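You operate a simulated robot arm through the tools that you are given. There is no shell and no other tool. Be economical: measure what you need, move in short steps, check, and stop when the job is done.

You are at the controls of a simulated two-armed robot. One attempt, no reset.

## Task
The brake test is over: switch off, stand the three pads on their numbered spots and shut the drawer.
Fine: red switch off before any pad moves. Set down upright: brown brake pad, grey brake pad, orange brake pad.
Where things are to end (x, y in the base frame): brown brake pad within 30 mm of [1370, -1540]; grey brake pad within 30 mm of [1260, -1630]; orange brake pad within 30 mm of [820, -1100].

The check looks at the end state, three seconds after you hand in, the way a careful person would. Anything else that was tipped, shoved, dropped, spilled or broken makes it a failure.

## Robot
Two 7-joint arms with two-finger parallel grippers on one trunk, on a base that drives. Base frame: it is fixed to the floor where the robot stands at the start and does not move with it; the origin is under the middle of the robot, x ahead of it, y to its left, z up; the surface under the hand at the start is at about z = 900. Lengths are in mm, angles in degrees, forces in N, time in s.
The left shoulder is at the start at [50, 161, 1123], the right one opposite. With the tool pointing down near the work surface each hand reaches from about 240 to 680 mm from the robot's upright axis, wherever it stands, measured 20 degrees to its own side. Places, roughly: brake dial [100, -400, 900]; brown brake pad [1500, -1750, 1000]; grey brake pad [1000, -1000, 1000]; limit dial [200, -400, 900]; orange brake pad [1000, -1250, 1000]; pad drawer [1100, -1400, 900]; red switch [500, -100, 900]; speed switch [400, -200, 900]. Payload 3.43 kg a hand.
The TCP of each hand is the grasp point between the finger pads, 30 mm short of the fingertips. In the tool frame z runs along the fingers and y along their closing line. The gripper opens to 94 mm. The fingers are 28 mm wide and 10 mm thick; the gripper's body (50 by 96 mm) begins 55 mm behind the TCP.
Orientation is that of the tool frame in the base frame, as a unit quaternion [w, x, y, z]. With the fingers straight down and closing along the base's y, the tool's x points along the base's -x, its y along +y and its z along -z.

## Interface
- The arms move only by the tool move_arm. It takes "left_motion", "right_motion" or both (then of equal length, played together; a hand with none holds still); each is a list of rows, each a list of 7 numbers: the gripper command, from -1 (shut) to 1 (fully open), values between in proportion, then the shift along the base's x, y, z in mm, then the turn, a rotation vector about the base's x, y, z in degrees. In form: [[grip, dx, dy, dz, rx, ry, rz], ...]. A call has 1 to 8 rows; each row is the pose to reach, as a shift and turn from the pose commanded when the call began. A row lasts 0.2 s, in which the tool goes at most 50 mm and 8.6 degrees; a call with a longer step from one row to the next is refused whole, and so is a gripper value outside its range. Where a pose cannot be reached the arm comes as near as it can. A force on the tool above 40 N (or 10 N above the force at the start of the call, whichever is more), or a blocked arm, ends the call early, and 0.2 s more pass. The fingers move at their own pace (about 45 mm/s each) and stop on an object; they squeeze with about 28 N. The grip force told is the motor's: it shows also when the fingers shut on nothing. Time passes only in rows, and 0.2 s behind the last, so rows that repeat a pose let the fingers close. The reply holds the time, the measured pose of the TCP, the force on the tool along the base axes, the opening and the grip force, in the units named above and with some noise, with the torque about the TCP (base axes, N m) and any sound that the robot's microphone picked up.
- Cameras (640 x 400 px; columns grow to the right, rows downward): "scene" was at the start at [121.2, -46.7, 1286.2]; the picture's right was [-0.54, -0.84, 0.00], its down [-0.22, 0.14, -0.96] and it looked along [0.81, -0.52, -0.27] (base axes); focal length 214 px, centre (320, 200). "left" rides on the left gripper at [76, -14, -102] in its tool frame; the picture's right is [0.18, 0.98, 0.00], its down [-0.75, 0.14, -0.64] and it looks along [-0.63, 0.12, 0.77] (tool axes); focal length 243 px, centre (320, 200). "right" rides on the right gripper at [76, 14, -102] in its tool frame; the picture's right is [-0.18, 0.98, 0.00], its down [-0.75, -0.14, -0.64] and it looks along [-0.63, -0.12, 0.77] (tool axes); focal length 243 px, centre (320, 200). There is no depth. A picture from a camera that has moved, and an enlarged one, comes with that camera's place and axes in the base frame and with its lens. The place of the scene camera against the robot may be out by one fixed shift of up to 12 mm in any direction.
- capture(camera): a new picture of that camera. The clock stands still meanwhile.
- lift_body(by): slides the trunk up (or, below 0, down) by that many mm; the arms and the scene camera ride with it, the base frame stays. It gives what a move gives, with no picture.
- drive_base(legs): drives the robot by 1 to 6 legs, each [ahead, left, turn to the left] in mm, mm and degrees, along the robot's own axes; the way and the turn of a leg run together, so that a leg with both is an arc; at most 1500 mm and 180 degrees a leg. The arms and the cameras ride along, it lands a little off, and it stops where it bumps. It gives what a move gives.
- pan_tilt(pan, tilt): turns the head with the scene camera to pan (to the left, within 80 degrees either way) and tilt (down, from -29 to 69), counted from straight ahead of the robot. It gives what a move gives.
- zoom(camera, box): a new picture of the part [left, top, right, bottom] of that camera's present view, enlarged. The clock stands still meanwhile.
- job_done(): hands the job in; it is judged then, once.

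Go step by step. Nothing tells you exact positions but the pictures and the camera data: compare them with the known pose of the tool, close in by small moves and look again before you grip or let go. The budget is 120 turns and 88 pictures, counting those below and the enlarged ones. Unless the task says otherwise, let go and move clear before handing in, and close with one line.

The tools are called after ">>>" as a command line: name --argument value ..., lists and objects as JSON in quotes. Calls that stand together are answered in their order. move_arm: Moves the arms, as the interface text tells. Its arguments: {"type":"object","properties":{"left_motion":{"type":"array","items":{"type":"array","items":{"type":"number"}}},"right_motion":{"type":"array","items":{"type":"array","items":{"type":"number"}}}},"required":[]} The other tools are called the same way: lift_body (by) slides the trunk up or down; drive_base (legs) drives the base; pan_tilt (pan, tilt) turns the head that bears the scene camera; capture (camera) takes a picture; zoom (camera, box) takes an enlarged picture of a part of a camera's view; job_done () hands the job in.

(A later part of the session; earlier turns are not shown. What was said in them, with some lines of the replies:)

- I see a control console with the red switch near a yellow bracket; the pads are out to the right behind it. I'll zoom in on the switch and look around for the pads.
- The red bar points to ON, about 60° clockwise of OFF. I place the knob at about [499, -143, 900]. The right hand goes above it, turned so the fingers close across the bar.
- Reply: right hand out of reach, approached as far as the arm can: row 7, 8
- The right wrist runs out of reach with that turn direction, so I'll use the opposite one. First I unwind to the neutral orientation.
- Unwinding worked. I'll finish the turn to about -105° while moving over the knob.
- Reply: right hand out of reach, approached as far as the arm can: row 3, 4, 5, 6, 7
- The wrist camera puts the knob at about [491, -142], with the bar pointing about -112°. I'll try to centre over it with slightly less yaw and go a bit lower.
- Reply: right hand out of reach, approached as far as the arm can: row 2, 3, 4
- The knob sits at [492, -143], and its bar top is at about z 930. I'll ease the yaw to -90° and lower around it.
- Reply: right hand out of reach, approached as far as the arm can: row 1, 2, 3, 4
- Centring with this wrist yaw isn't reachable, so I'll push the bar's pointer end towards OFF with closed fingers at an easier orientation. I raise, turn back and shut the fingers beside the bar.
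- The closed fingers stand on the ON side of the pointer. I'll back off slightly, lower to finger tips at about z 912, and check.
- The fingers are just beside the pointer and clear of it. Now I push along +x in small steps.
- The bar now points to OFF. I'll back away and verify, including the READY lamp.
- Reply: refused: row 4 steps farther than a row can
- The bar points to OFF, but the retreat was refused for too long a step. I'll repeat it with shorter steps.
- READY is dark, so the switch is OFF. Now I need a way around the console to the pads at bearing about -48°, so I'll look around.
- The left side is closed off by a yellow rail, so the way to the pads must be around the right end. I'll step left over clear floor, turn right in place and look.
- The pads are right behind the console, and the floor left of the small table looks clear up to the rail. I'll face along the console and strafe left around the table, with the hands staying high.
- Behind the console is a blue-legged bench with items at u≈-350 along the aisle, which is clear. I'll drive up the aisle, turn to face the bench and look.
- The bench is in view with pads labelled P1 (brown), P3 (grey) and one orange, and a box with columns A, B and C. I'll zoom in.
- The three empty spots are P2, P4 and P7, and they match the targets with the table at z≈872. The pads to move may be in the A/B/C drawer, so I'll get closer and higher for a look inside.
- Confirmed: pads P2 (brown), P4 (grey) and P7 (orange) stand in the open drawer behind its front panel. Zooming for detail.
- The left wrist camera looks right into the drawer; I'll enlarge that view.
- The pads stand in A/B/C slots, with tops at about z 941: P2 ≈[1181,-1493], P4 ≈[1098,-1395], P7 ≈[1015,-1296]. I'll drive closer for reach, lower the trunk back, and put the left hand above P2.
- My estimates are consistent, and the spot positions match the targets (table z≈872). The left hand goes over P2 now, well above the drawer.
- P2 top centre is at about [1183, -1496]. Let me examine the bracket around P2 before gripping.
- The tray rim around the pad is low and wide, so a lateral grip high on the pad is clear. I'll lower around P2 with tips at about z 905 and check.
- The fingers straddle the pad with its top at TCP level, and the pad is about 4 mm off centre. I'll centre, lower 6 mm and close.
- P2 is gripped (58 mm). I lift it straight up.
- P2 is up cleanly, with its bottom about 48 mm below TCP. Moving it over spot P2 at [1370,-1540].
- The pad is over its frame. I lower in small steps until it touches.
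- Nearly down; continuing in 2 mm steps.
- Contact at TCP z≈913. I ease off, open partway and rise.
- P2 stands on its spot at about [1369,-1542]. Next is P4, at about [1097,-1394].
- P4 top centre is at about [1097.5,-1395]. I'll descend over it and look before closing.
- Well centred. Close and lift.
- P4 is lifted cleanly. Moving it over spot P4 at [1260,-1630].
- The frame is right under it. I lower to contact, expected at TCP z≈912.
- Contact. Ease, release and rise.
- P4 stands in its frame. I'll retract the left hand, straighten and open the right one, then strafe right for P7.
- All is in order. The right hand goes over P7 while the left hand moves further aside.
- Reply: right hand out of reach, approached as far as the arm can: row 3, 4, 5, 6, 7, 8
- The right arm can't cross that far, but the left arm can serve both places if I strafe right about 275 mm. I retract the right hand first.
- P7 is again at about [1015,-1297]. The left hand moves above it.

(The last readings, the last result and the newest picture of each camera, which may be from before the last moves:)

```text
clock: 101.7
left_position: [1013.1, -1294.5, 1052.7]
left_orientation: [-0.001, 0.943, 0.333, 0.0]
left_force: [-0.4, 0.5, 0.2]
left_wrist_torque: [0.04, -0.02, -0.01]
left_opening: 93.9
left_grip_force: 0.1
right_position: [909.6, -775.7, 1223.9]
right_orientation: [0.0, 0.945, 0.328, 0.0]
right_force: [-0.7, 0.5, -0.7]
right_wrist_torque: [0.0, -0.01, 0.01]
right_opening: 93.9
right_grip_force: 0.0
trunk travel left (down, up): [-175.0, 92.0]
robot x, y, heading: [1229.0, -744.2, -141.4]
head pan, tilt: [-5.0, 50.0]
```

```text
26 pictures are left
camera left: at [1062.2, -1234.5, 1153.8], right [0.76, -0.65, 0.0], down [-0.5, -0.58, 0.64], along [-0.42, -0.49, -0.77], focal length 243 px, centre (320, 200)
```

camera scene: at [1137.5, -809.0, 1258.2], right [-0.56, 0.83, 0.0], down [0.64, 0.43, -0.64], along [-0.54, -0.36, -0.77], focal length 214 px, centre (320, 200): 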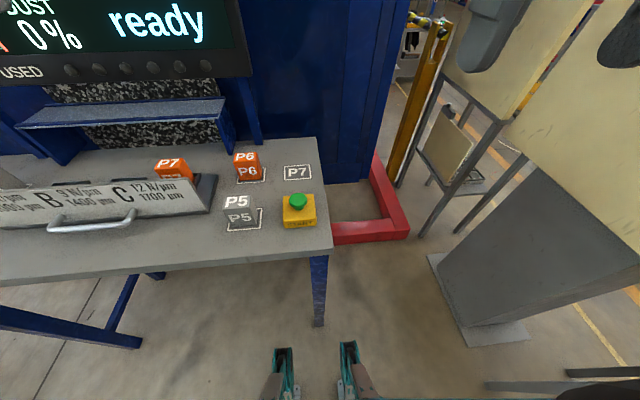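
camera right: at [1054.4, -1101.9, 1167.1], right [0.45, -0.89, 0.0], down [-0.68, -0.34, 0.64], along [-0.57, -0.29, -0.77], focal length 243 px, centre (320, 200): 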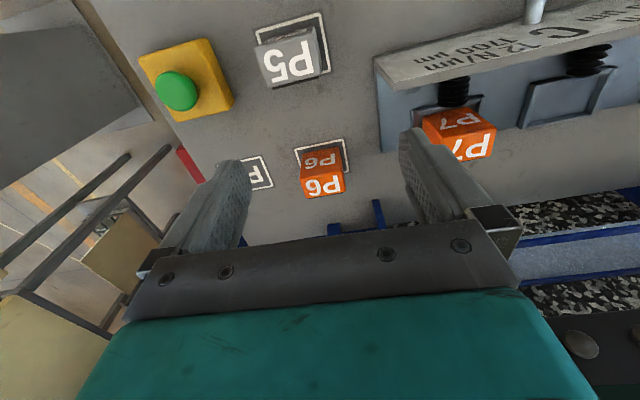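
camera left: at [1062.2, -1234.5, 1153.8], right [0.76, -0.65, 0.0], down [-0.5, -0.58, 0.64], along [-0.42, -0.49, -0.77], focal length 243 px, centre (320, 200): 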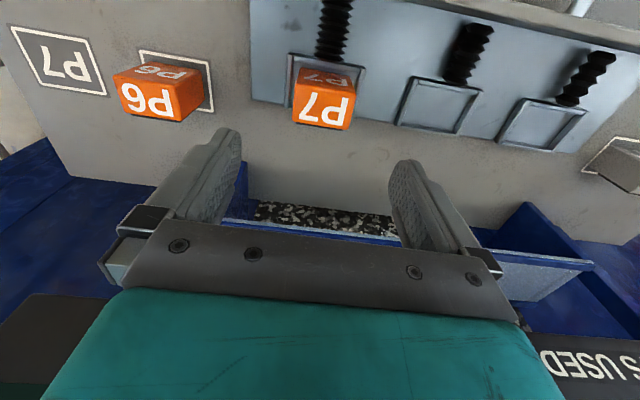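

P7 top centre is at about [1014,-1296]. Descending around it.

>>> move_arm --left_motion '[[1, 1, -1, -30, 0, 0, 0], [1, 1, -1, -65, 0, 0, 0], [1, 1, -1, -95, 0, 0, 0], [1, 1, -1, -112, 0, 0, 0], [1, 1, -1, -123, 0, 0, 0]]'

>>> capture --camera "left"

```text
clock: 102.9
left_position: [1014.5, -1294.5, 931.3]
left_orientation: [0.0, 0.943, 0.333, -0.001]
left_force: [-0.2, -0.3, -1.0]
left_wrist_torque: [0.01, 0.0, -0.01]
left_opening: 94.3
left_grip_force: 0.0
right_position: [910.0, -775.7, 1224.2]
right_orientation: [0.0, 0.945, 0.327, 0.0]
right_force: [-0.3, -0.6, 0.5]
right_wrist_torque: [0.0, 0.01, -0.03]
right_opening: 93.9
right_grip_force: 0.0
trunk travel left (down, up): [-175.0, 92.0]
robot x, y, heading: [1230.4, -742.9, -141.2]
head pan, tilt: [-5.0, 50.0]
```

```text
25 pictures are left
camera left: at [1064.0, -1235.2, 1032.8], right [0.76, -0.65, 0.0], down [-0.5, -0.58, 0.64], along [-0.42, -0.49, -0.77], focal length 243 px, centre (320, 200)
```

left: 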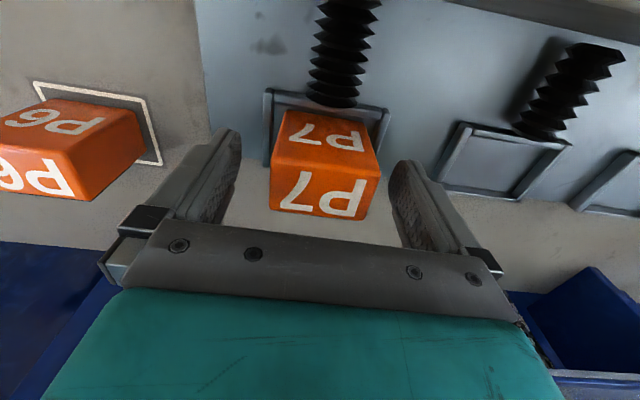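

Centred. Close and lift P7.

>>> move_arm --left_motion '[[-0.2, 0, 0, -1, 0, 0, 0], [-1, 0, 0, -1, 0, 0, 0], [-1, 0, 0, -1, 0, 0, 0], [-1, 0, 0, -1, 0, 0, 0], [-1, 0, 0, -1, 0, 0, 0]]'

>>> move_arm --left_motion '[[-1, 0, 0, 8, 0, 0, 0], [-1, 0, 0, 20, 0, 0, 0], [-1, 0, 0, 45, 0, 0, 0], [-1, 0, 0, 80, 0, 0, 0], [-1, 0, 0, 115, 0, 0, 0]]'

>>> capture --camera "left"

```text
clock: 104.1
left_position: [1013.9, -1295.8, 930.4]
left_orientation: [0.0, 0.943, 0.331, -0.001]
left_force: [0.3, -1.0, -0.2]
left_wrist_torque: [-0.05, 0.07, 0.04]
left_opening: 58.0
left_grip_force: 27.8
right_position: [911.7, -775.3, 1224.2]
right_orientation: [-0.001, 0.945, 0.327, -0.001]
right_force: [-1.1, 0.0, 0.9]
right_wrist_torque: [-0.01, -0.02, 0.04]
right_opening: 93.9
right_grip_force: 0.0
trunk travel left (down, up): [-175.0, 92.0]
robot x, y, heading: [1228.7, -744.7, -141.3]
head pan, tilt: [-5.0, 50.0]
```

```text
clock: 105.3
left_position: [1016.3, -1298.9, 1047.4]
left_orientation: [-0.001, 0.943, 0.332, 0.0]
left_force: [0.0, -0.2, -2.7]
left_wrist_torque: [0.0, -0.01, -0.04]
left_opening: 58.1
left_grip_force: 28.2
right_position: [910.4, -775.0, 1224.6]
right_orientation: [-0.001, 0.944, 0.329, 0.0]
right_force: [0.0, 0.2, -0.6]
right_wrist_torque: [-0.02, -0.03, 0.02]
right_opening: 94.2
right_grip_force: 0.1
trunk travel left (down, up): [-175.0, 92.0]
robot x, y, heading: [1229.8, -743.1, -141.3]
head pan, tilt: [-5.0, 50.0]
```

```text
24 pictures are left
camera left: at [1065.2, -1237.4, 1148.1], right [0.76, -0.65, 0.0], down [-0.5, -0.58, 0.64], along [-0.42, -0.49, -0.77], focal length 243 px, centre (320, 200)
```

left: 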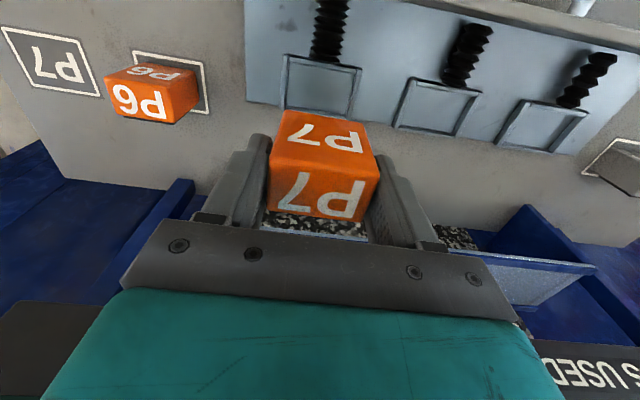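

P7 is lifted; its path over P6 has ample clearance. Moving to spot P7 at [820,-1100].

>>> move_arm --left_motion '[[-1, -33, 33, 5, 0, 0, 0], [-1, -66, 65, 10, 0, 0, 0], [-1, -99, 98, 10, 0, 0, 0], [-1, -132, 130, 10, 0, 0, 0], [-1, -166, 163, 10, 0, 0, 0], [-1, -199, 196, 10, 0, 0, 0]]'

>>> capture --camera "left"

>>> zoom --camera "scene" --box '[180, 80, 420, 230]'

```text
clock: 106.7
left_position: [816.8, -1097.1, 1054.5]
left_orientation: [0.0, 0.943, 0.332, 0.0]
left_force: [0.4, 0.3, -2.8]
left_wrist_torque: [-0.01, -0.04, 0.0]
left_opening: 58.2
left_grip_force: 28.6
right_position: [910.5, -774.1, 1222.4]
right_orientation: [0.001, 0.945, 0.327, 0.0]
right_force: [0.1, 0.0, 0.0]
right_wrist_torque: [-0.04, -0.01, 0.0]
right_opening: 94.3
right_grip_force: 0.0
trunk travel left (down, up): [-175.0, 92.0]
robot x, y, heading: [1228.2, -743.7, -141.3]
head pan, tilt: [-5.0, 50.0]
```

```text
23 pictures are left
camera left: at [866.3, -1037.3, 1155.6], right [0.76, -0.65, 0.0], down [-0.5, -0.58, 0.64], along [-0.42, -0.49, -0.77], focal length 243 px, centre (320, 200)
```

left: 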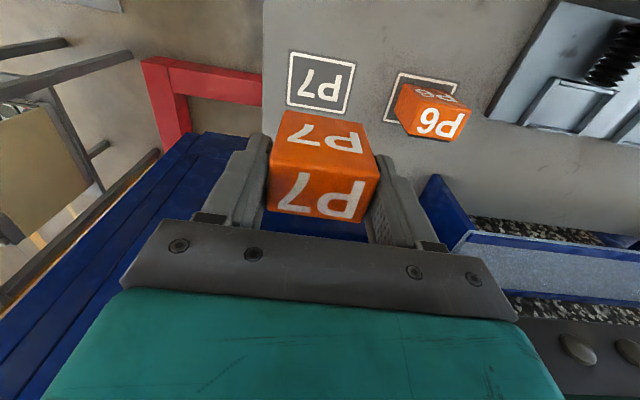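

```text
2.67 times, centred on (300, 155) of scene
camera zoom: at [1136.3, -807.3, 1258.2], right [-0.55, 0.83, 0.0], down [0.64, 0.42, -0.64], along [-0.53, -0.36, -0.77], focal length 572 px, centre (373, 320)
```

zoom: 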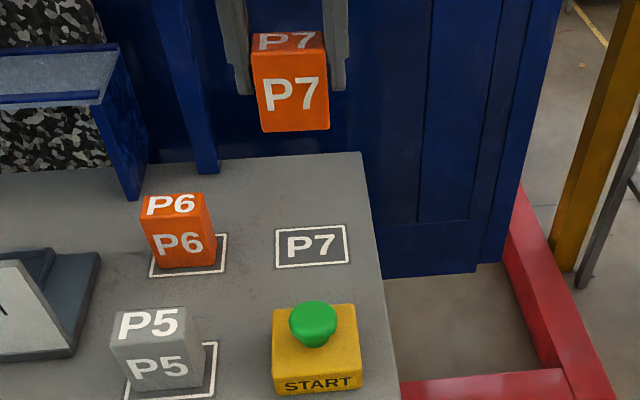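

The spot is right below. Descending to just above the table, then to contact in small steps.

>>> move_arm --left_motion '[[-1, 0, -3, -40, 0, 0, 0], [-1, 0, -3, -80, 0, 0, 0], [-1, 0, -3, -112, 0, 0, 0], [-1, 0, -3, -130, 0, 0, 0]]'

>>> zoom --camera "scene" --box '[180, 80, 420, 230]'

>>> capture --camera "left"

```text
clock: 107.7
left_position: [816.1, -1101.5, 923.7]
left_orientation: [-0.001, 0.943, 0.332, 0.0]
left_force: [-0.6, 0.7, -3.3]
left_wrist_torque: [0.0, 0.03, -0.03]
left_opening: 57.9
left_grip_force: 27.9
right_position: [908.9, -774.3, 1222.6]
right_orientation: [0.0, 0.945, 0.327, -0.001]
right_force: [-1.3, -0.3, 0.1]
right_wrist_torque: [0.04, 0.0, 0.0]
right_opening: 93.9
right_grip_force: 0.1
trunk travel left (down, up): [-175.0, 92.0]
robot x, y, heading: [1224.4, -744.0, -141.6]
head pan, tilt: [-5.0, 50.0]
```

```text
2.67 times, centred on (300, 155) of scene
camera zoom: at [1135.9, -807.1, 1258.2], right [-0.55, 0.83, 0.0], down [0.64, 0.42, -0.64], along [-0.53, -0.36, -0.77], focal length 572 px, centre (373, 320)
```

zoom: 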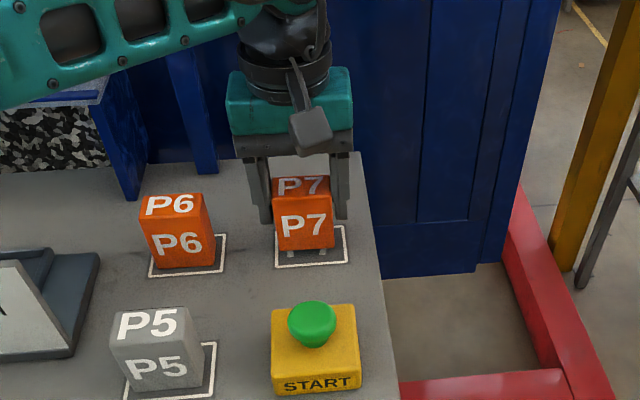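

```text
20 pictures are left
camera left: at [865.3, -1041.1, 1025.4], right [0.76, -0.65, 0.0], down [-0.5, -0.58, 0.64], along [-0.42, -0.49, -0.77], focal length 243 px, centre (320, 200)
```

left: 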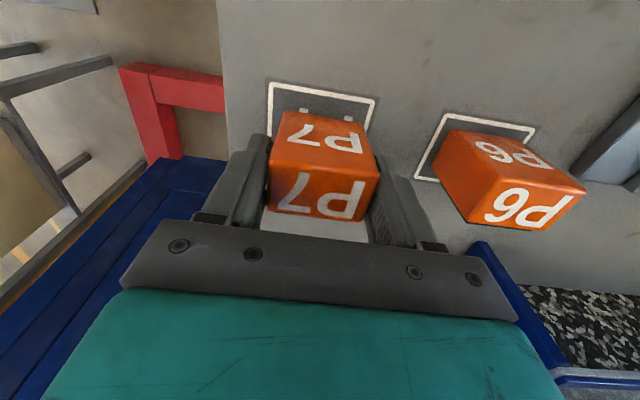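

It lines up like the other pads do in their frames. Lowering to contact.

>>> move_arm --left_motion '[[-1, 0, 0, -4, 0, 0, 0], [-1, 0, 0, -7, 0, 0, 0], [-1, 0, 0, -9, 0, 0, 0], [-1, 0, 0, -11, 0, 0, 0], [-1, 0, 0, -13, 0, 0, 0]]'

```text
clock: 108.9
left_position: [816.8, -1101.9, 914.9]
left_orientation: [-0.001, 0.943, 0.333, -0.004]
left_force: [-3.6, 4.0, 18.0]
left_wrist_torque: [0.09, 0.39, -0.03]
left_opening: 57.9
left_grip_force: 27.6
right_position: [912.3, -775.6, 1224.1]
right_orientation: [0.001, 0.945, 0.328, -0.001]
right_force: [0.1, 0.3, 0.0]
right_wrist_torque: [0.01, -0.02, 0.03]
right_opening: 94.1
right_grip_force: 0.1
trunk travel left (down, up): [-175.0, 92.0]
robot x, y, heading: [1232.4, -746.8, -141.6]
head pan, tilt: [-5.0, 50.0]
```

Contact. Ease, release and rise.

>>> move_arm --left_motion '[[-1, 0, 0, 1, 0, 0, 0], [0.6, 0, 0, 1, 0, 0, 0], [0.6, 0, 0, 1, 0, 0, 0], [0.6, 0, 0, 3, 0, 0, 0], [0.6, 0, 0, 25, 0, 0, 0], [0.6, 0, 0, 60, 0, 0, 0], [0.6, 0, 0, 100, 0, 0, 0], [0.6, 0, 0, 140, 0, 0, 0]]'

>>> capture --camera "left"

```text
clock: 110.7
left_position: [816.5, -1103.1, 1054.0]
left_orientation: [-0.001, 0.944, 0.331, -0.001]
left_force: [0.1, -0.1, -1.1]
left_wrist_torque: [-0.02, 0.0, -0.02]
left_opening: 75.1
left_grip_force: 0.0
right_position: [910.2, -774.3, 1223.4]
right_orientation: [0.0, 0.945, 0.327, -0.001]
right_force: [0.1, 0.5, 0.0]
right_wrist_torque: [-0.03, 0.0, 0.0]
right_opening: 94.0
right_grip_force: 0.1
trunk travel left (down, up): [-175.0, 92.0]
robot x, y, heading: [1227.2, -744.3, -141.2]
head pan, tilt: [-5.0, 50.0]
```

```text
19 pictures are left
camera left: at [866.6, -1042.6, 1154.5], right [0.76, -0.65, 0.0], down [-0.5, -0.58, 0.64], along [-0.42, -0.49, -0.77], focal length 243 px, centre (320, 200)
```

left: 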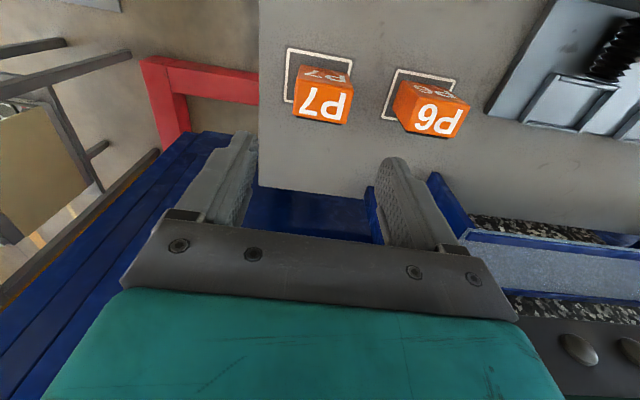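

P7 stands at about [819.5,-1100]. Now the drawer: its handle middle is at about [1188,-1306, 905]. I retract the left hand, shut the fingers and strafe left.

>>> move_arm --left_motion '[[-1, 10, 8, 30, 0, 0, 0], [-1, 35, 28, 60, 0, 0, 0], [-1, 62, 50, 90, 0, 0, 0], [-1, 90, 72, 115, 0, 0, 0], [-1, 118, 95, 130, 0, 0, 0], [-1, 148, 120, 140, 0, 0, 0]]'

>>> drive_base --legs '[[0, 300, -0.7]]'

>>> pan_tilt --pan 8 --tilt 50

>>> capture --camera "scene"

>>> capture --camera "left"

```text
clock: 112.1
left_position: [964.4, -982.3, 1190.0]
left_orientation: [-0.001, 0.943, 0.332, -0.002]
left_force: [-0.6, 0.4, -0.1]
left_wrist_torque: [-0.01, 0.03, -0.01]
left_opening: 0.0
left_grip_force: 27.9
right_position: [910.2, -774.7, 1224.6]
right_orientation: [0.0, 0.945, 0.327, -0.001]
right_force: [0.1, 0.2, 0.4]
right_wrist_torque: [-0.03, -0.02, -0.01]
right_opening: 93.8
right_grip_force: 0.0
trunk travel left (down, up): [-175.0, 92.0]
robot x, y, heading: [1229.2, -743.9, -141.2]
head pan, tilt: [-5.0, 50.0]
```

```text
clock: 112.8
left_position: [964.0, -982.5, 1189.4]
left_orientation: [0.0, 0.943, 0.333, -0.001]
left_force: [0.3, 0.9, 0.6]
left_wrist_torque: [0.0, -0.02, -0.01]
left_opening: 0.1
left_grip_force: 28.0
right_position: [910.5, -775.4, 1223.6]
right_orientation: [0.0, 0.945, 0.328, -0.001]
right_force: [0.3, 0.2, 0.9]
right_wrist_torque: [0.0, -0.01, 0.0]
right_opening: 94.0
right_grip_force: 0.0
trunk travel left (down, up): [-175.0, 92.0]
robot x, y, heading: [1227.5, -742.6, -141.5]
head pan, tilt: [-5.0, 50.0]
stopped in leg 1: the robot was blocked; the commanded pose is now the measured one
```

```text
clock: 113.5
left_position: [963.7, -982.2, 1189.3]
left_orientation: [0.0, 0.943, 0.333, -0.002]
left_force: [0.3, 0.3, -0.1]
left_wrist_torque: [-0.03, -0.02, -0.05]
left_opening: 0.0
left_grip_force: 28.1
right_position: [910.7, -775.3, 1223.4]
right_orientation: [0.001, 0.945, 0.327, 0.0]
right_force: [0.3, 1.2, -0.1]
right_wrist_torque: [-0.02, 0.03, 0.02]
right_opening: 94.1
right_grip_force: 0.0
trunk travel left (down, up): [-175.0, 92.0]
robot x, y, heading: [1229.7, -743.6, -141.2]
head pan, tilt: [8.0, 50.0]
```

```text
18 pictures are left
camera scene: at [1147.7, -820.5, 1258.2], right [-0.73, 0.69, 0.0], down [0.53, 0.56, -0.64], along [-0.44, -0.47, -0.77], focal length 214 px, centre (320, 200)
```

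scene: 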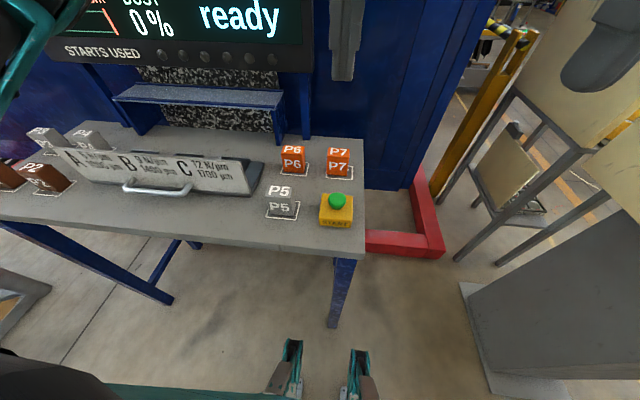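

```text
17 pictures are left
camera left: at [1013.9, -922.1, 1291.0], right [0.76, -0.65, 0.0], down [-0.5, -0.58, 0.64], along [-0.42, -0.49, -0.77], focal length 243 px, centre (320, 200)
```

left: 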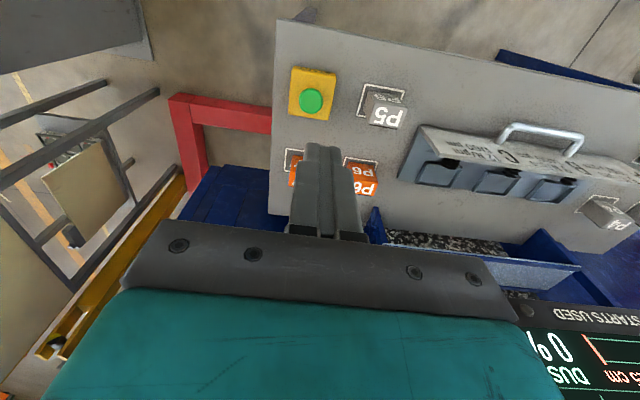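

The strafe was blocked right at the start, probably near the bench leg. I'll back off first, strafe left, then come forward again.

>>> drive_base --legs '[[-80, 0, 0], [0, 300, 0]]'

>>> capture --camera "scene"

```text
clock: 117.4
left_position: [1212.8, -1168.6, 1189.1]
left_orientation: [-0.001, 0.943, 0.333, -0.001]
left_force: [-0.2, 0.6, 0.4]
left_wrist_torque: [-0.01, -0.03, 0.02]
left_opening: 0.0
left_grip_force: 28.3
right_position: [1159.6, -961.1, 1223.9]
right_orientation: [0.0, 0.945, 0.328, 0.0]
right_force: [-0.9, 1.3, 0.7]
right_wrist_torque: [0.0, -0.01, 0.0]
right_opening: 94.1
right_grip_force: 0.1
trunk travel left (down, up): [-175.0, 92.0]
robot x, y, heading: [1475.1, -926.3, -141.3]
head pan, tilt: [8.0, 50.0]
```

```text
16 pictures are left
camera scene: at [1396.9, -1004.9, 1258.2], right [-0.73, 0.69, 0.0], down [0.53, 0.56, -0.64], along [-0.44, -0.47, -0.77], focal length 214 px, centre (320, 200)
```

scene: 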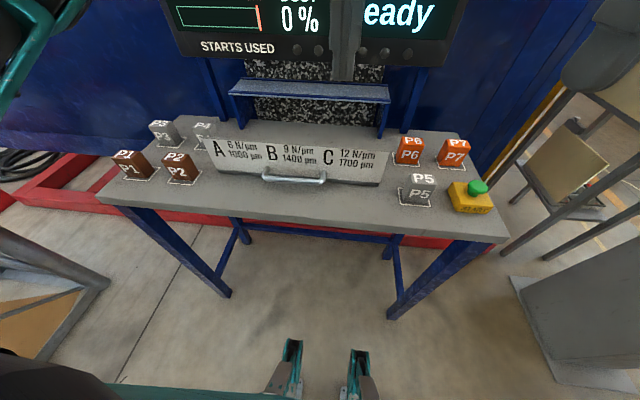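

The table is undisturbed. I return forward 80 mm and bring the closed left fingers in front of the handle, staying high at first.

>>> drive_base --legs '[[80, 0, 0]]'

>>> move_arm --left_motion '[[-1, 13, -13, 0, 0, 0, 0], [-1, 28, -28, 0, 0, 0, 0], [-1, 45, -45, 0, 0, 0, 0], [-1, 62, -66, 0, 0, 0, 0], [-1, 62, -66, -45, 0, 0, 0], [-1, 62, -66, -90, 0, 0, 0], [-1, 62, -66, -135, 0, 0, 0], [-1, 62, -66, -180, 0, 0, 0]]'

>>> capture --camera "left"

>>> zoom --camera "scene" --box '[180, 110, 420, 260]'

```text
clock: 118.5
left_position: [1151.7, -1218.4, 1188.6]
left_orientation: [0.0, 0.943, 0.334, 0.0]
left_force: [-0.1, 0.6, -0.8]
left_wrist_torque: [-0.01, -0.02, 0.0]
left_opening: 0.0
left_grip_force: 28.1
right_position: [1096.6, -1009.9, 1223.6]
right_orientation: [0.001, 0.945, 0.328, 0.001]
right_force: [-0.9, -0.5, -0.1]
right_wrist_torque: [-0.02, 0.0, -0.02]
right_opening: 94.1
right_grip_force: 0.0
trunk travel left (down, up): [-175.0, 92.0]
robot x, y, heading: [1417.5, -976.8, -141.1]
head pan, tilt: [8.0, 50.0]
```

```text
clock: 120.3
left_position: [1213.6, -1281.0, 1009.7]
left_orientation: [-0.001, 0.943, 0.332, -0.001]
left_force: [0.1, 0.5, 0.1]
left_wrist_torque: [0.03, 0.0, 0.04]
left_opening: 0.1
left_grip_force: 27.9
right_position: [1097.9, -1010.9, 1224.4]
right_orientation: [0.0, 0.945, 0.327, 0.0]
right_force: [0.5, 0.7, 0.2]
right_wrist_torque: [-0.01, 0.0, 0.0]
right_opening: 94.1
right_grip_force: 0.1
trunk travel left (down, up): [-175.0, 92.0]
robot x, y, heading: [1416.1, -977.7, -141.4]
head pan, tilt: [8.0, 50.0]
```

```text
15 pictures are left
camera left: at [1263.7, -1221.1, 1111.1], right [0.76, -0.65, 0.0], down [-0.5, -0.58, 0.64], along [-0.42, -0.49, -0.77], focal length 243 px, centre (320, 200)
```

left: 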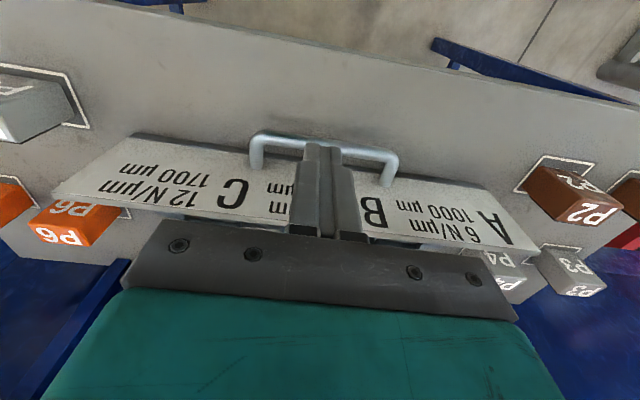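

```text
2.67 times, centred on (300, 185) of scene
camera zoom: at [1334.8, -1054.9, 1258.3], right [-0.73, 0.69, 0.0], down [0.52, 0.56, -0.64], along [-0.44, -0.47, -0.77], focal length 572 px, centre (373, 240)
```

zoom: 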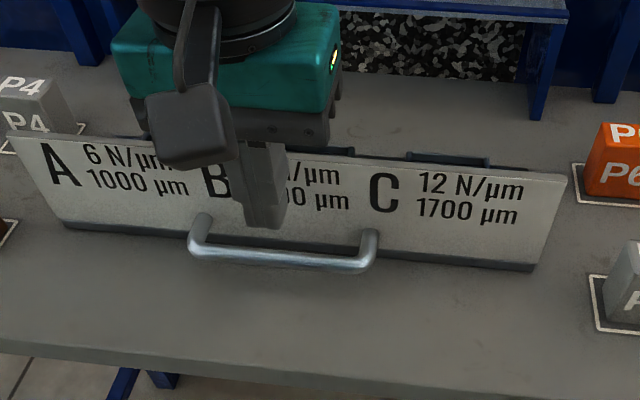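

Handle bar centre is at about [1199,-1303]. I shift slightly back for clearance and lower in front of it.

>>> move_arm --left_motion '[[-1, 13, -2, 0, 0, 0, 0], [-1, 13, -2, -40, 0, 0, 0], [-1, 13, -2, -75, 0, 0, 0], [-1, 13, -2, -97, 0, 0, 0]]'

>>> zoom --camera "scene" --box '[180, 110, 420, 260]'

>>> capture --camera "left"

```text
clock: 121.3
left_position: [1225.2, -1283.8, 912.1]
left_orientation: [0.0, 0.943, 0.334, -0.001]
left_force: [-0.3, 0.0, -0.1]
left_wrist_torque: [0.01, 0.0, 0.01]
left_opening: 0.0
left_grip_force: 27.9
right_position: [1097.7, -1009.5, 1223.8]
right_orientation: [0.0, 0.945, 0.328, 0.0]
right_force: [-0.1, 0.1, -1.0]
right_wrist_torque: [-0.02, 0.01, -0.03]
right_opening: 94.1
right_grip_force: 0.2
trunk travel left (down, up): [-175.0, 92.0]
robot x, y, heading: [1415.0, -978.9, -141.2]
head pan, tilt: [8.0, 50.0]
```

```text
2.67 times, centred on (300, 185) of scene
camera zoom: at [1334.7, -1054.8, 1258.3], right [-0.73, 0.69, 0.0], down [0.52, 0.56, -0.64], along [-0.44, -0.47, -0.77], focal length 572 px, centre (373, 240)
```

zoom: 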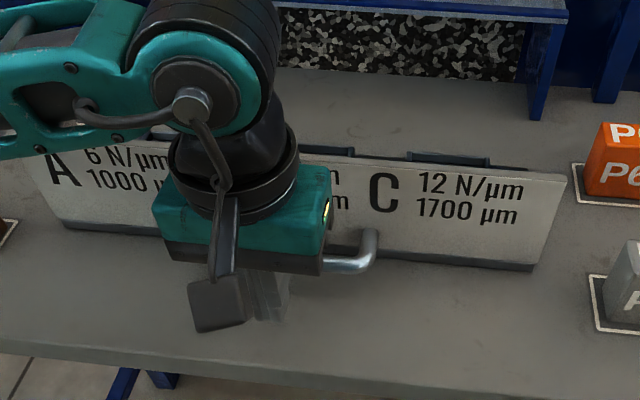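

```text
12 pictures are left
camera left: at [1274.6, -1223.0, 1013.1], right [0.76, -0.65, 0.0], down [-0.5, -0.58, 0.64], along [-0.42, -0.49, -0.77], focal length 243 px, centre (320, 200)
```

left: 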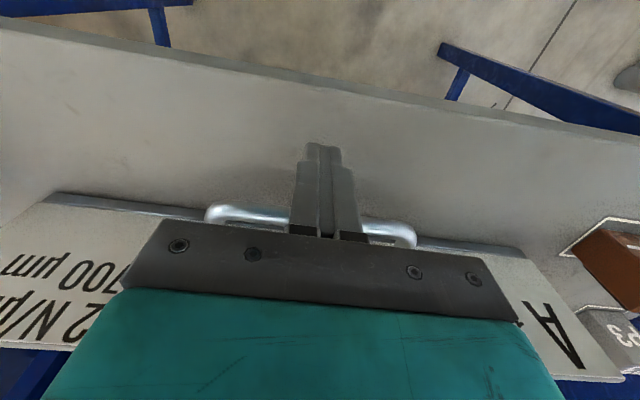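

The fingers are in front of the bar, centred. I push inward along the drawer direction and watch force.

>>> move_arm --left_motion '[[-1, -9, -8, 0, 0, 0, 0], [-1, -18, -15, 0, 0, 0, 0], [-1, -27, -22, 0, 0, 0, 0], [-1, -36, -30, 0, 0, 0, 0], [-1, -45, -37, 0, 0, 0, 0], [-1, -54, -45, 0, 0, 0, 0], [-1, -63, -52, 0, 0, 0, 0], [-1, -72, -60, 0, 0, 0, 0]]'

>>> capture --camera "scene"

```text
clock: 123.1
left_position: [1154.5, -1345.4, 911.9]
left_orientation: [-0.001, 0.943, 0.334, -0.002]
left_force: [-1.2, 1.1, 0.8]
left_wrist_torque: [0.03, -0.03, -0.03]
left_opening: 0.0
left_grip_force: 28.2
right_position: [1098.3, -1009.8, 1224.1]
right_orientation: [0.001, 0.945, 0.328, 0.0]
right_force: [0.1, -0.2, 0.2]
right_wrist_torque: [0.02, -0.01, 0.03]
right_opening: 93.8
right_grip_force: 0.0
trunk travel left (down, up): [-175.0, 92.0]
robot x, y, heading: [1414.7, -976.6, -141.0]
head pan, tilt: [8.0, 50.0]
```

```text
11 pictures are left
camera scene: at [1334.6, -1054.9, 1258.2], right [-0.73, 0.69, 0.0], down [0.53, 0.56, -0.64], along [-0.44, -0.47, -0.77], focal length 214 px, centre (320, 200)
```

scene: 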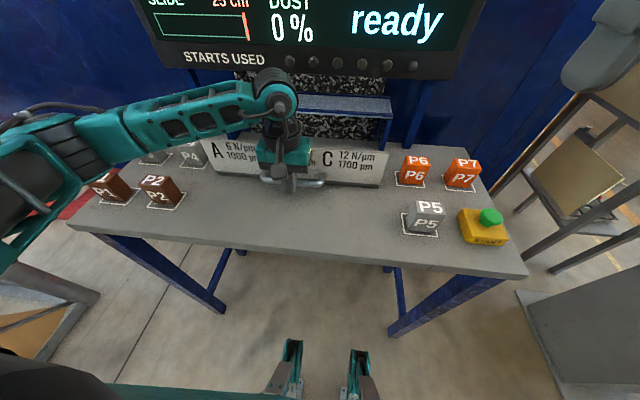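

The drawer slides in with little force, and the neighbouring pads are clear. Continuing.

>>> move_arm --left_motion '[[-1, -9, -8, 0, 0, 0, 0], [-1, -18, -15, 0, 0, 0, 0], [-1, -27, -22, 0, 0, 0, 0], [-1, -36, -30, 0, 0, 0, 0], [-1, -45, -37, 0, 0, 0, 0]]'

>>> zoom --camera "scene" --box '[150, 60, 470, 260]'

```text
clock: 124.3
left_position: [1107.3, -1381.7, 913.1]
left_orientation: [0.0, 0.943, 0.334, -0.003]
left_force: [-0.9, -0.3, 0.5]
left_wrist_torque: [0.04, 0.03, 0.02]
left_opening: 0.0
left_grip_force: 27.8
right_position: [1097.3, -1010.0, 1223.9]
right_orientation: [0.0, 0.945, 0.328, 0.0]
right_force: [0.3, -0.3, 1.1]
right_wrist_torque: [0.0, 0.02, 0.01]
right_opening: 93.8
right_grip_force: 0.0
trunk travel left (down, up): [-175.0, 92.0]
robot x, y, heading: [1416.6, -976.9, -141.1]
head pan, tilt: [8.0, 50.0]
```

```text
2.00 times, centred on (310, 160) of scene
camera zoom: at [1334.5, -1054.7, 1258.2], right [-0.73, 0.69, 0.0], down [0.53, 0.56, -0.64], along [-0.44, -0.47, -0.77], focal length 429 px, centre (340, 280)
```

zoom: 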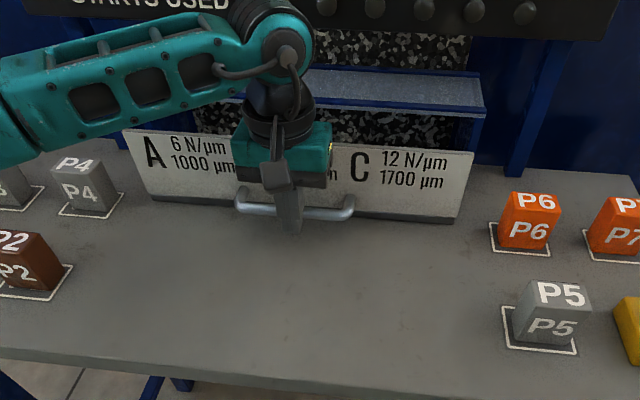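

Still sliding freely, and the shelf edge is not yet reached. I push further in smaller steps.

>>> move_arm --left_motion '[[-1, -6, -5, 0, 0, 0, 0], [-1, -12, -10, 0, 0, 0, 0], [-1, -18, -15, 0, 0, 0, 0], [-1, -24, -20, 0, 0, 0, 0], [-1, -30, -25, 0, 0, 0, 0]]'

>>> zoom --camera "scene" --box '[150, 60, 470, 260]'

```text
clock: 125.5
left_position: [1078.9, -1407.5, 911.7]
left_orientation: [-0.001, 0.942, 0.334, -0.001]
left_force: [0.5, -0.2, 0.1]
left_wrist_torque: [-0.02, 0.0, 0.02]
left_opening: 0.1
left_grip_force: 28.1
right_position: [1097.8, -1010.7, 1224.6]
right_orientation: [0.0, 0.945, 0.328, 0.0]
right_force: [0.3, -0.6, -1.0]
right_wrist_torque: [-0.01, 0.01, 0.04]
right_opening: 93.9
right_grip_force: 0.1
trunk travel left (down, up): [-175.0, 92.0]
robot x, y, heading: [1416.1, -978.7, -140.9]
head pan, tilt: [8.0, 50.0]
```

```text
2.00 times, centred on (310, 160) of scene
camera zoom: at [1334.6, -1054.8, 1258.2], right [-0.73, 0.69, 0.0], down [0.52, 0.56, -0.64], along [-0.44, -0.47, -0.77], focal length 429 px, centre (340, 280)
```

zoom: 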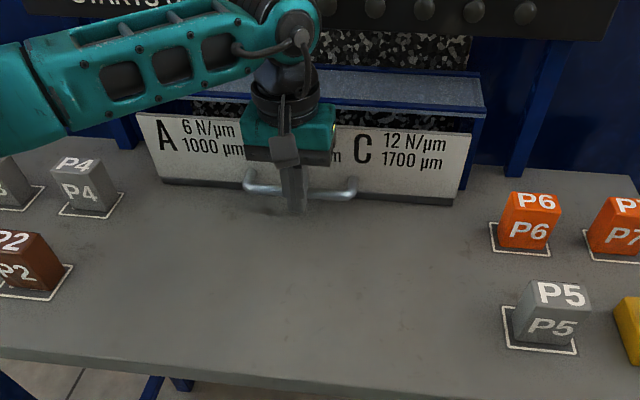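

Panel nears the shelf front and still no stop. Continuing slowly until the drawer resists.

>>> move_arm --left_motion '[[-1, -5, -4, 0, 0, 0, 0], [-1, -9, -8, 0, 0, 0, 0], [-1, -14, -12, 0, 0, 0, 0], [-1, -18, -15, 0, 0, 0, 0], [-1, -23, -19, 0, 0, 0, 0], [-1, -27, -23, 0, 0, 0, 0]]'

>>> zoom --camera "scene" --box '[190, 60, 430, 210]'

```text
clock: 126.9
left_position: [1055.1, -1425.7, 912.4]
left_orientation: [-0.001, 0.943, 0.332, 0.003]
left_force: [18.4, 11.8, 2.3]
left_wrist_torque: [0.3, -0.24, 0.1]
left_opening: 0.2
left_grip_force: 27.7
right_position: [1099.4, -1009.3, 1224.8]
right_orientation: [0.001, 0.945, 0.328, -0.001]
right_force: [-0.5, 0.1, 0.4]
right_wrist_torque: [-0.03, 0.03, -0.01]
right_opening: 93.9
right_grip_force: 0.1
trunk travel left (down, up): [-175.0, 92.0]
robot x, y, heading: [1417.8, -977.3, -141.1]
head pan, tilt: [8.0, 50.0]
```

```text
2.67 times, centred on (310, 135) of scene
camera zoom: at [1336.9, -1053.2, 1258.6], right [-0.73, 0.68, 0.0], down [0.52, 0.56, -0.64], along [-0.44, -0.47, -0.76], focal length 572 px, centre (347, 373)
```

zoom: 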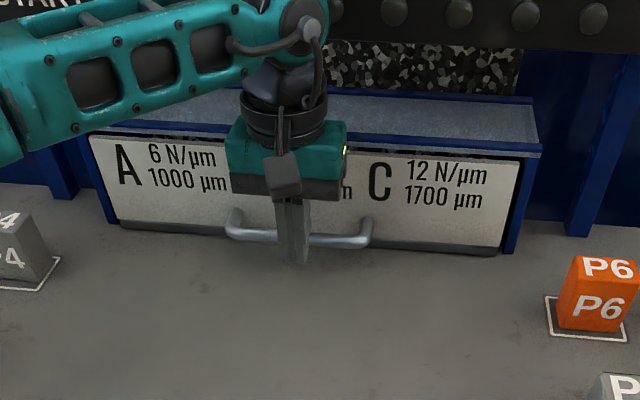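

The drawer sits flush under the shelf and resists with 22 N, so it's at its stop. One tiny extra push to be sure, then I back away and check.

>>> move_arm --left_motion '[[-1, -2, -2, 0, 0, 0, 0], [-1, -2, -2, 0, 0, 0, 0]]'

>>> move_arm --left_motion '[[-1, 15, 12, 0, 0, 0, 0], [-1, 45, 36, 0, 0, 0, 0], [-1, 75, 60, 20, 0, 0, 0], [-1, 100, 80, 55, 0, 0, 0], [-1, 125, 95, 90, 0, 0, 0], [-1, 150, 95, 130, 0, 0, 0], [-1, 175, 85, 170, 0, 0, 0], [-1, 200, 75, 210, 0, 0, 0]]'

>>> capture --camera "scene"

```text
clock: 127.5
left_position: [1055.0, -1427.4, 911.5]
left_orientation: [-0.003, 0.944, 0.331, 0.01]
left_force: [9.4, 7.8, 3.2]
left_wrist_torque: [-0.01, -0.16, 0.03]
left_opening: 0.3
left_grip_force: 28.1
right_position: [1098.6, -1008.4, 1225.0]
right_orientation: [0.002, 0.944, 0.329, 0.0]
right_force: [-0.1, -0.7, 0.4]
right_wrist_torque: [0.0, -0.01, -0.01]
right_opening: 94.0
right_grip_force: 0.1
trunk travel left (down, up): [-175.0, 92.0]
robot x, y, heading: [1416.1, -977.8, -141.1]
head pan, tilt: [8.0, 50.0]
stopped in row 2 (left hand): the force on the tool passed its limit at 41 N (the readings are from after the stop); the commanded pose is now the measured one
```

```text
clock: 129.3
left_position: [1258.2, -1350.7, 1120.1]
left_orientation: [-0.002, 0.943, 0.331, 0.006]
left_force: [0.4, -0.6, -1.0]
left_wrist_torque: [-0.01, 0.02, 0.0]
left_opening: 0.1
left_grip_force: 28.2
right_position: [1099.3, -1008.7, 1223.4]
right_orientation: [0.0, 0.945, 0.328, -0.001]
right_force: [-0.3, 0.7, -0.6]
right_wrist_torque: [-0.02, 0.0, 0.03]
right_opening: 94.1
right_grip_force: 0.1
trunk travel left (down, up): [-175.0, 92.0]
robot x, y, heading: [1419.7, -979.3, -141.4]
head pan, tilt: [8.0, 50.0]
```

```text
7 pictures are left
camera scene: at [1335.8, -1054.0, 1258.3], right [-0.73, 0.68, 0.0], down [0.52, 0.56, -0.64], along [-0.44, -0.47, -0.77], focal length 214 px, centre (320, 200)
```

scene: 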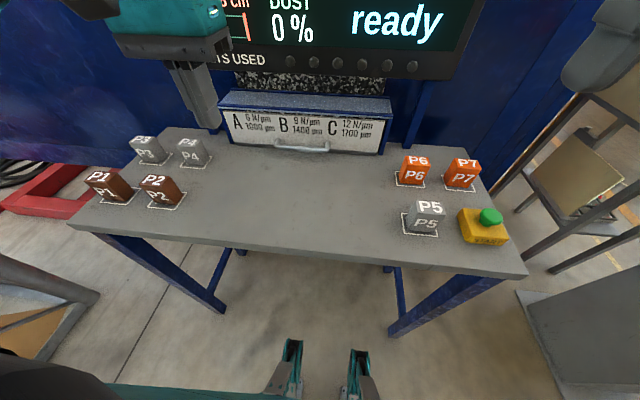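

The drawer is shut under the shelf and all pads stand upright in their frames. One last enlarged check.

>>> zoom --camera "scene" --box '[60, 60, 540, 290]'

```text
1.33 times, centred on (300, 175) of scene
camera zoom: at [1335.8, -1054.0, 1258.3], right [-0.73, 0.68, 0.0], down [0.52, 0.56, -0.64], along [-0.44, -0.47, -0.77], focal length 286 px, centre (347, 233)
```

zoom: 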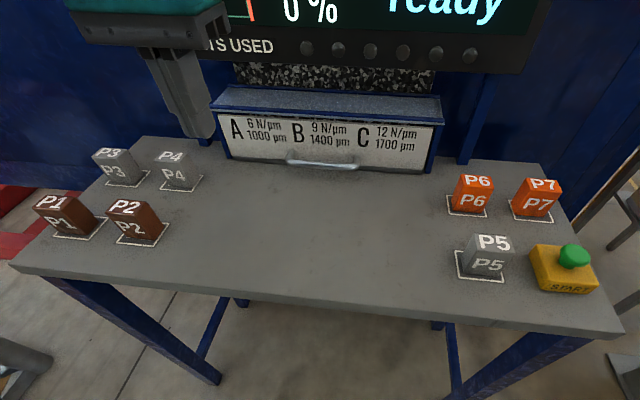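

Everything is in place and both hands are clear, so I'm handing in.

>>> job_done

```text
The job is handed in.
```

The job is handed in: I turned the red switch off before moving any pad (READY lamp dark). Pads P2 (brown), P4 (grey) and P7 (orange) stand upright on their spots, the drawer is shut to its stop, and both hands are clear.
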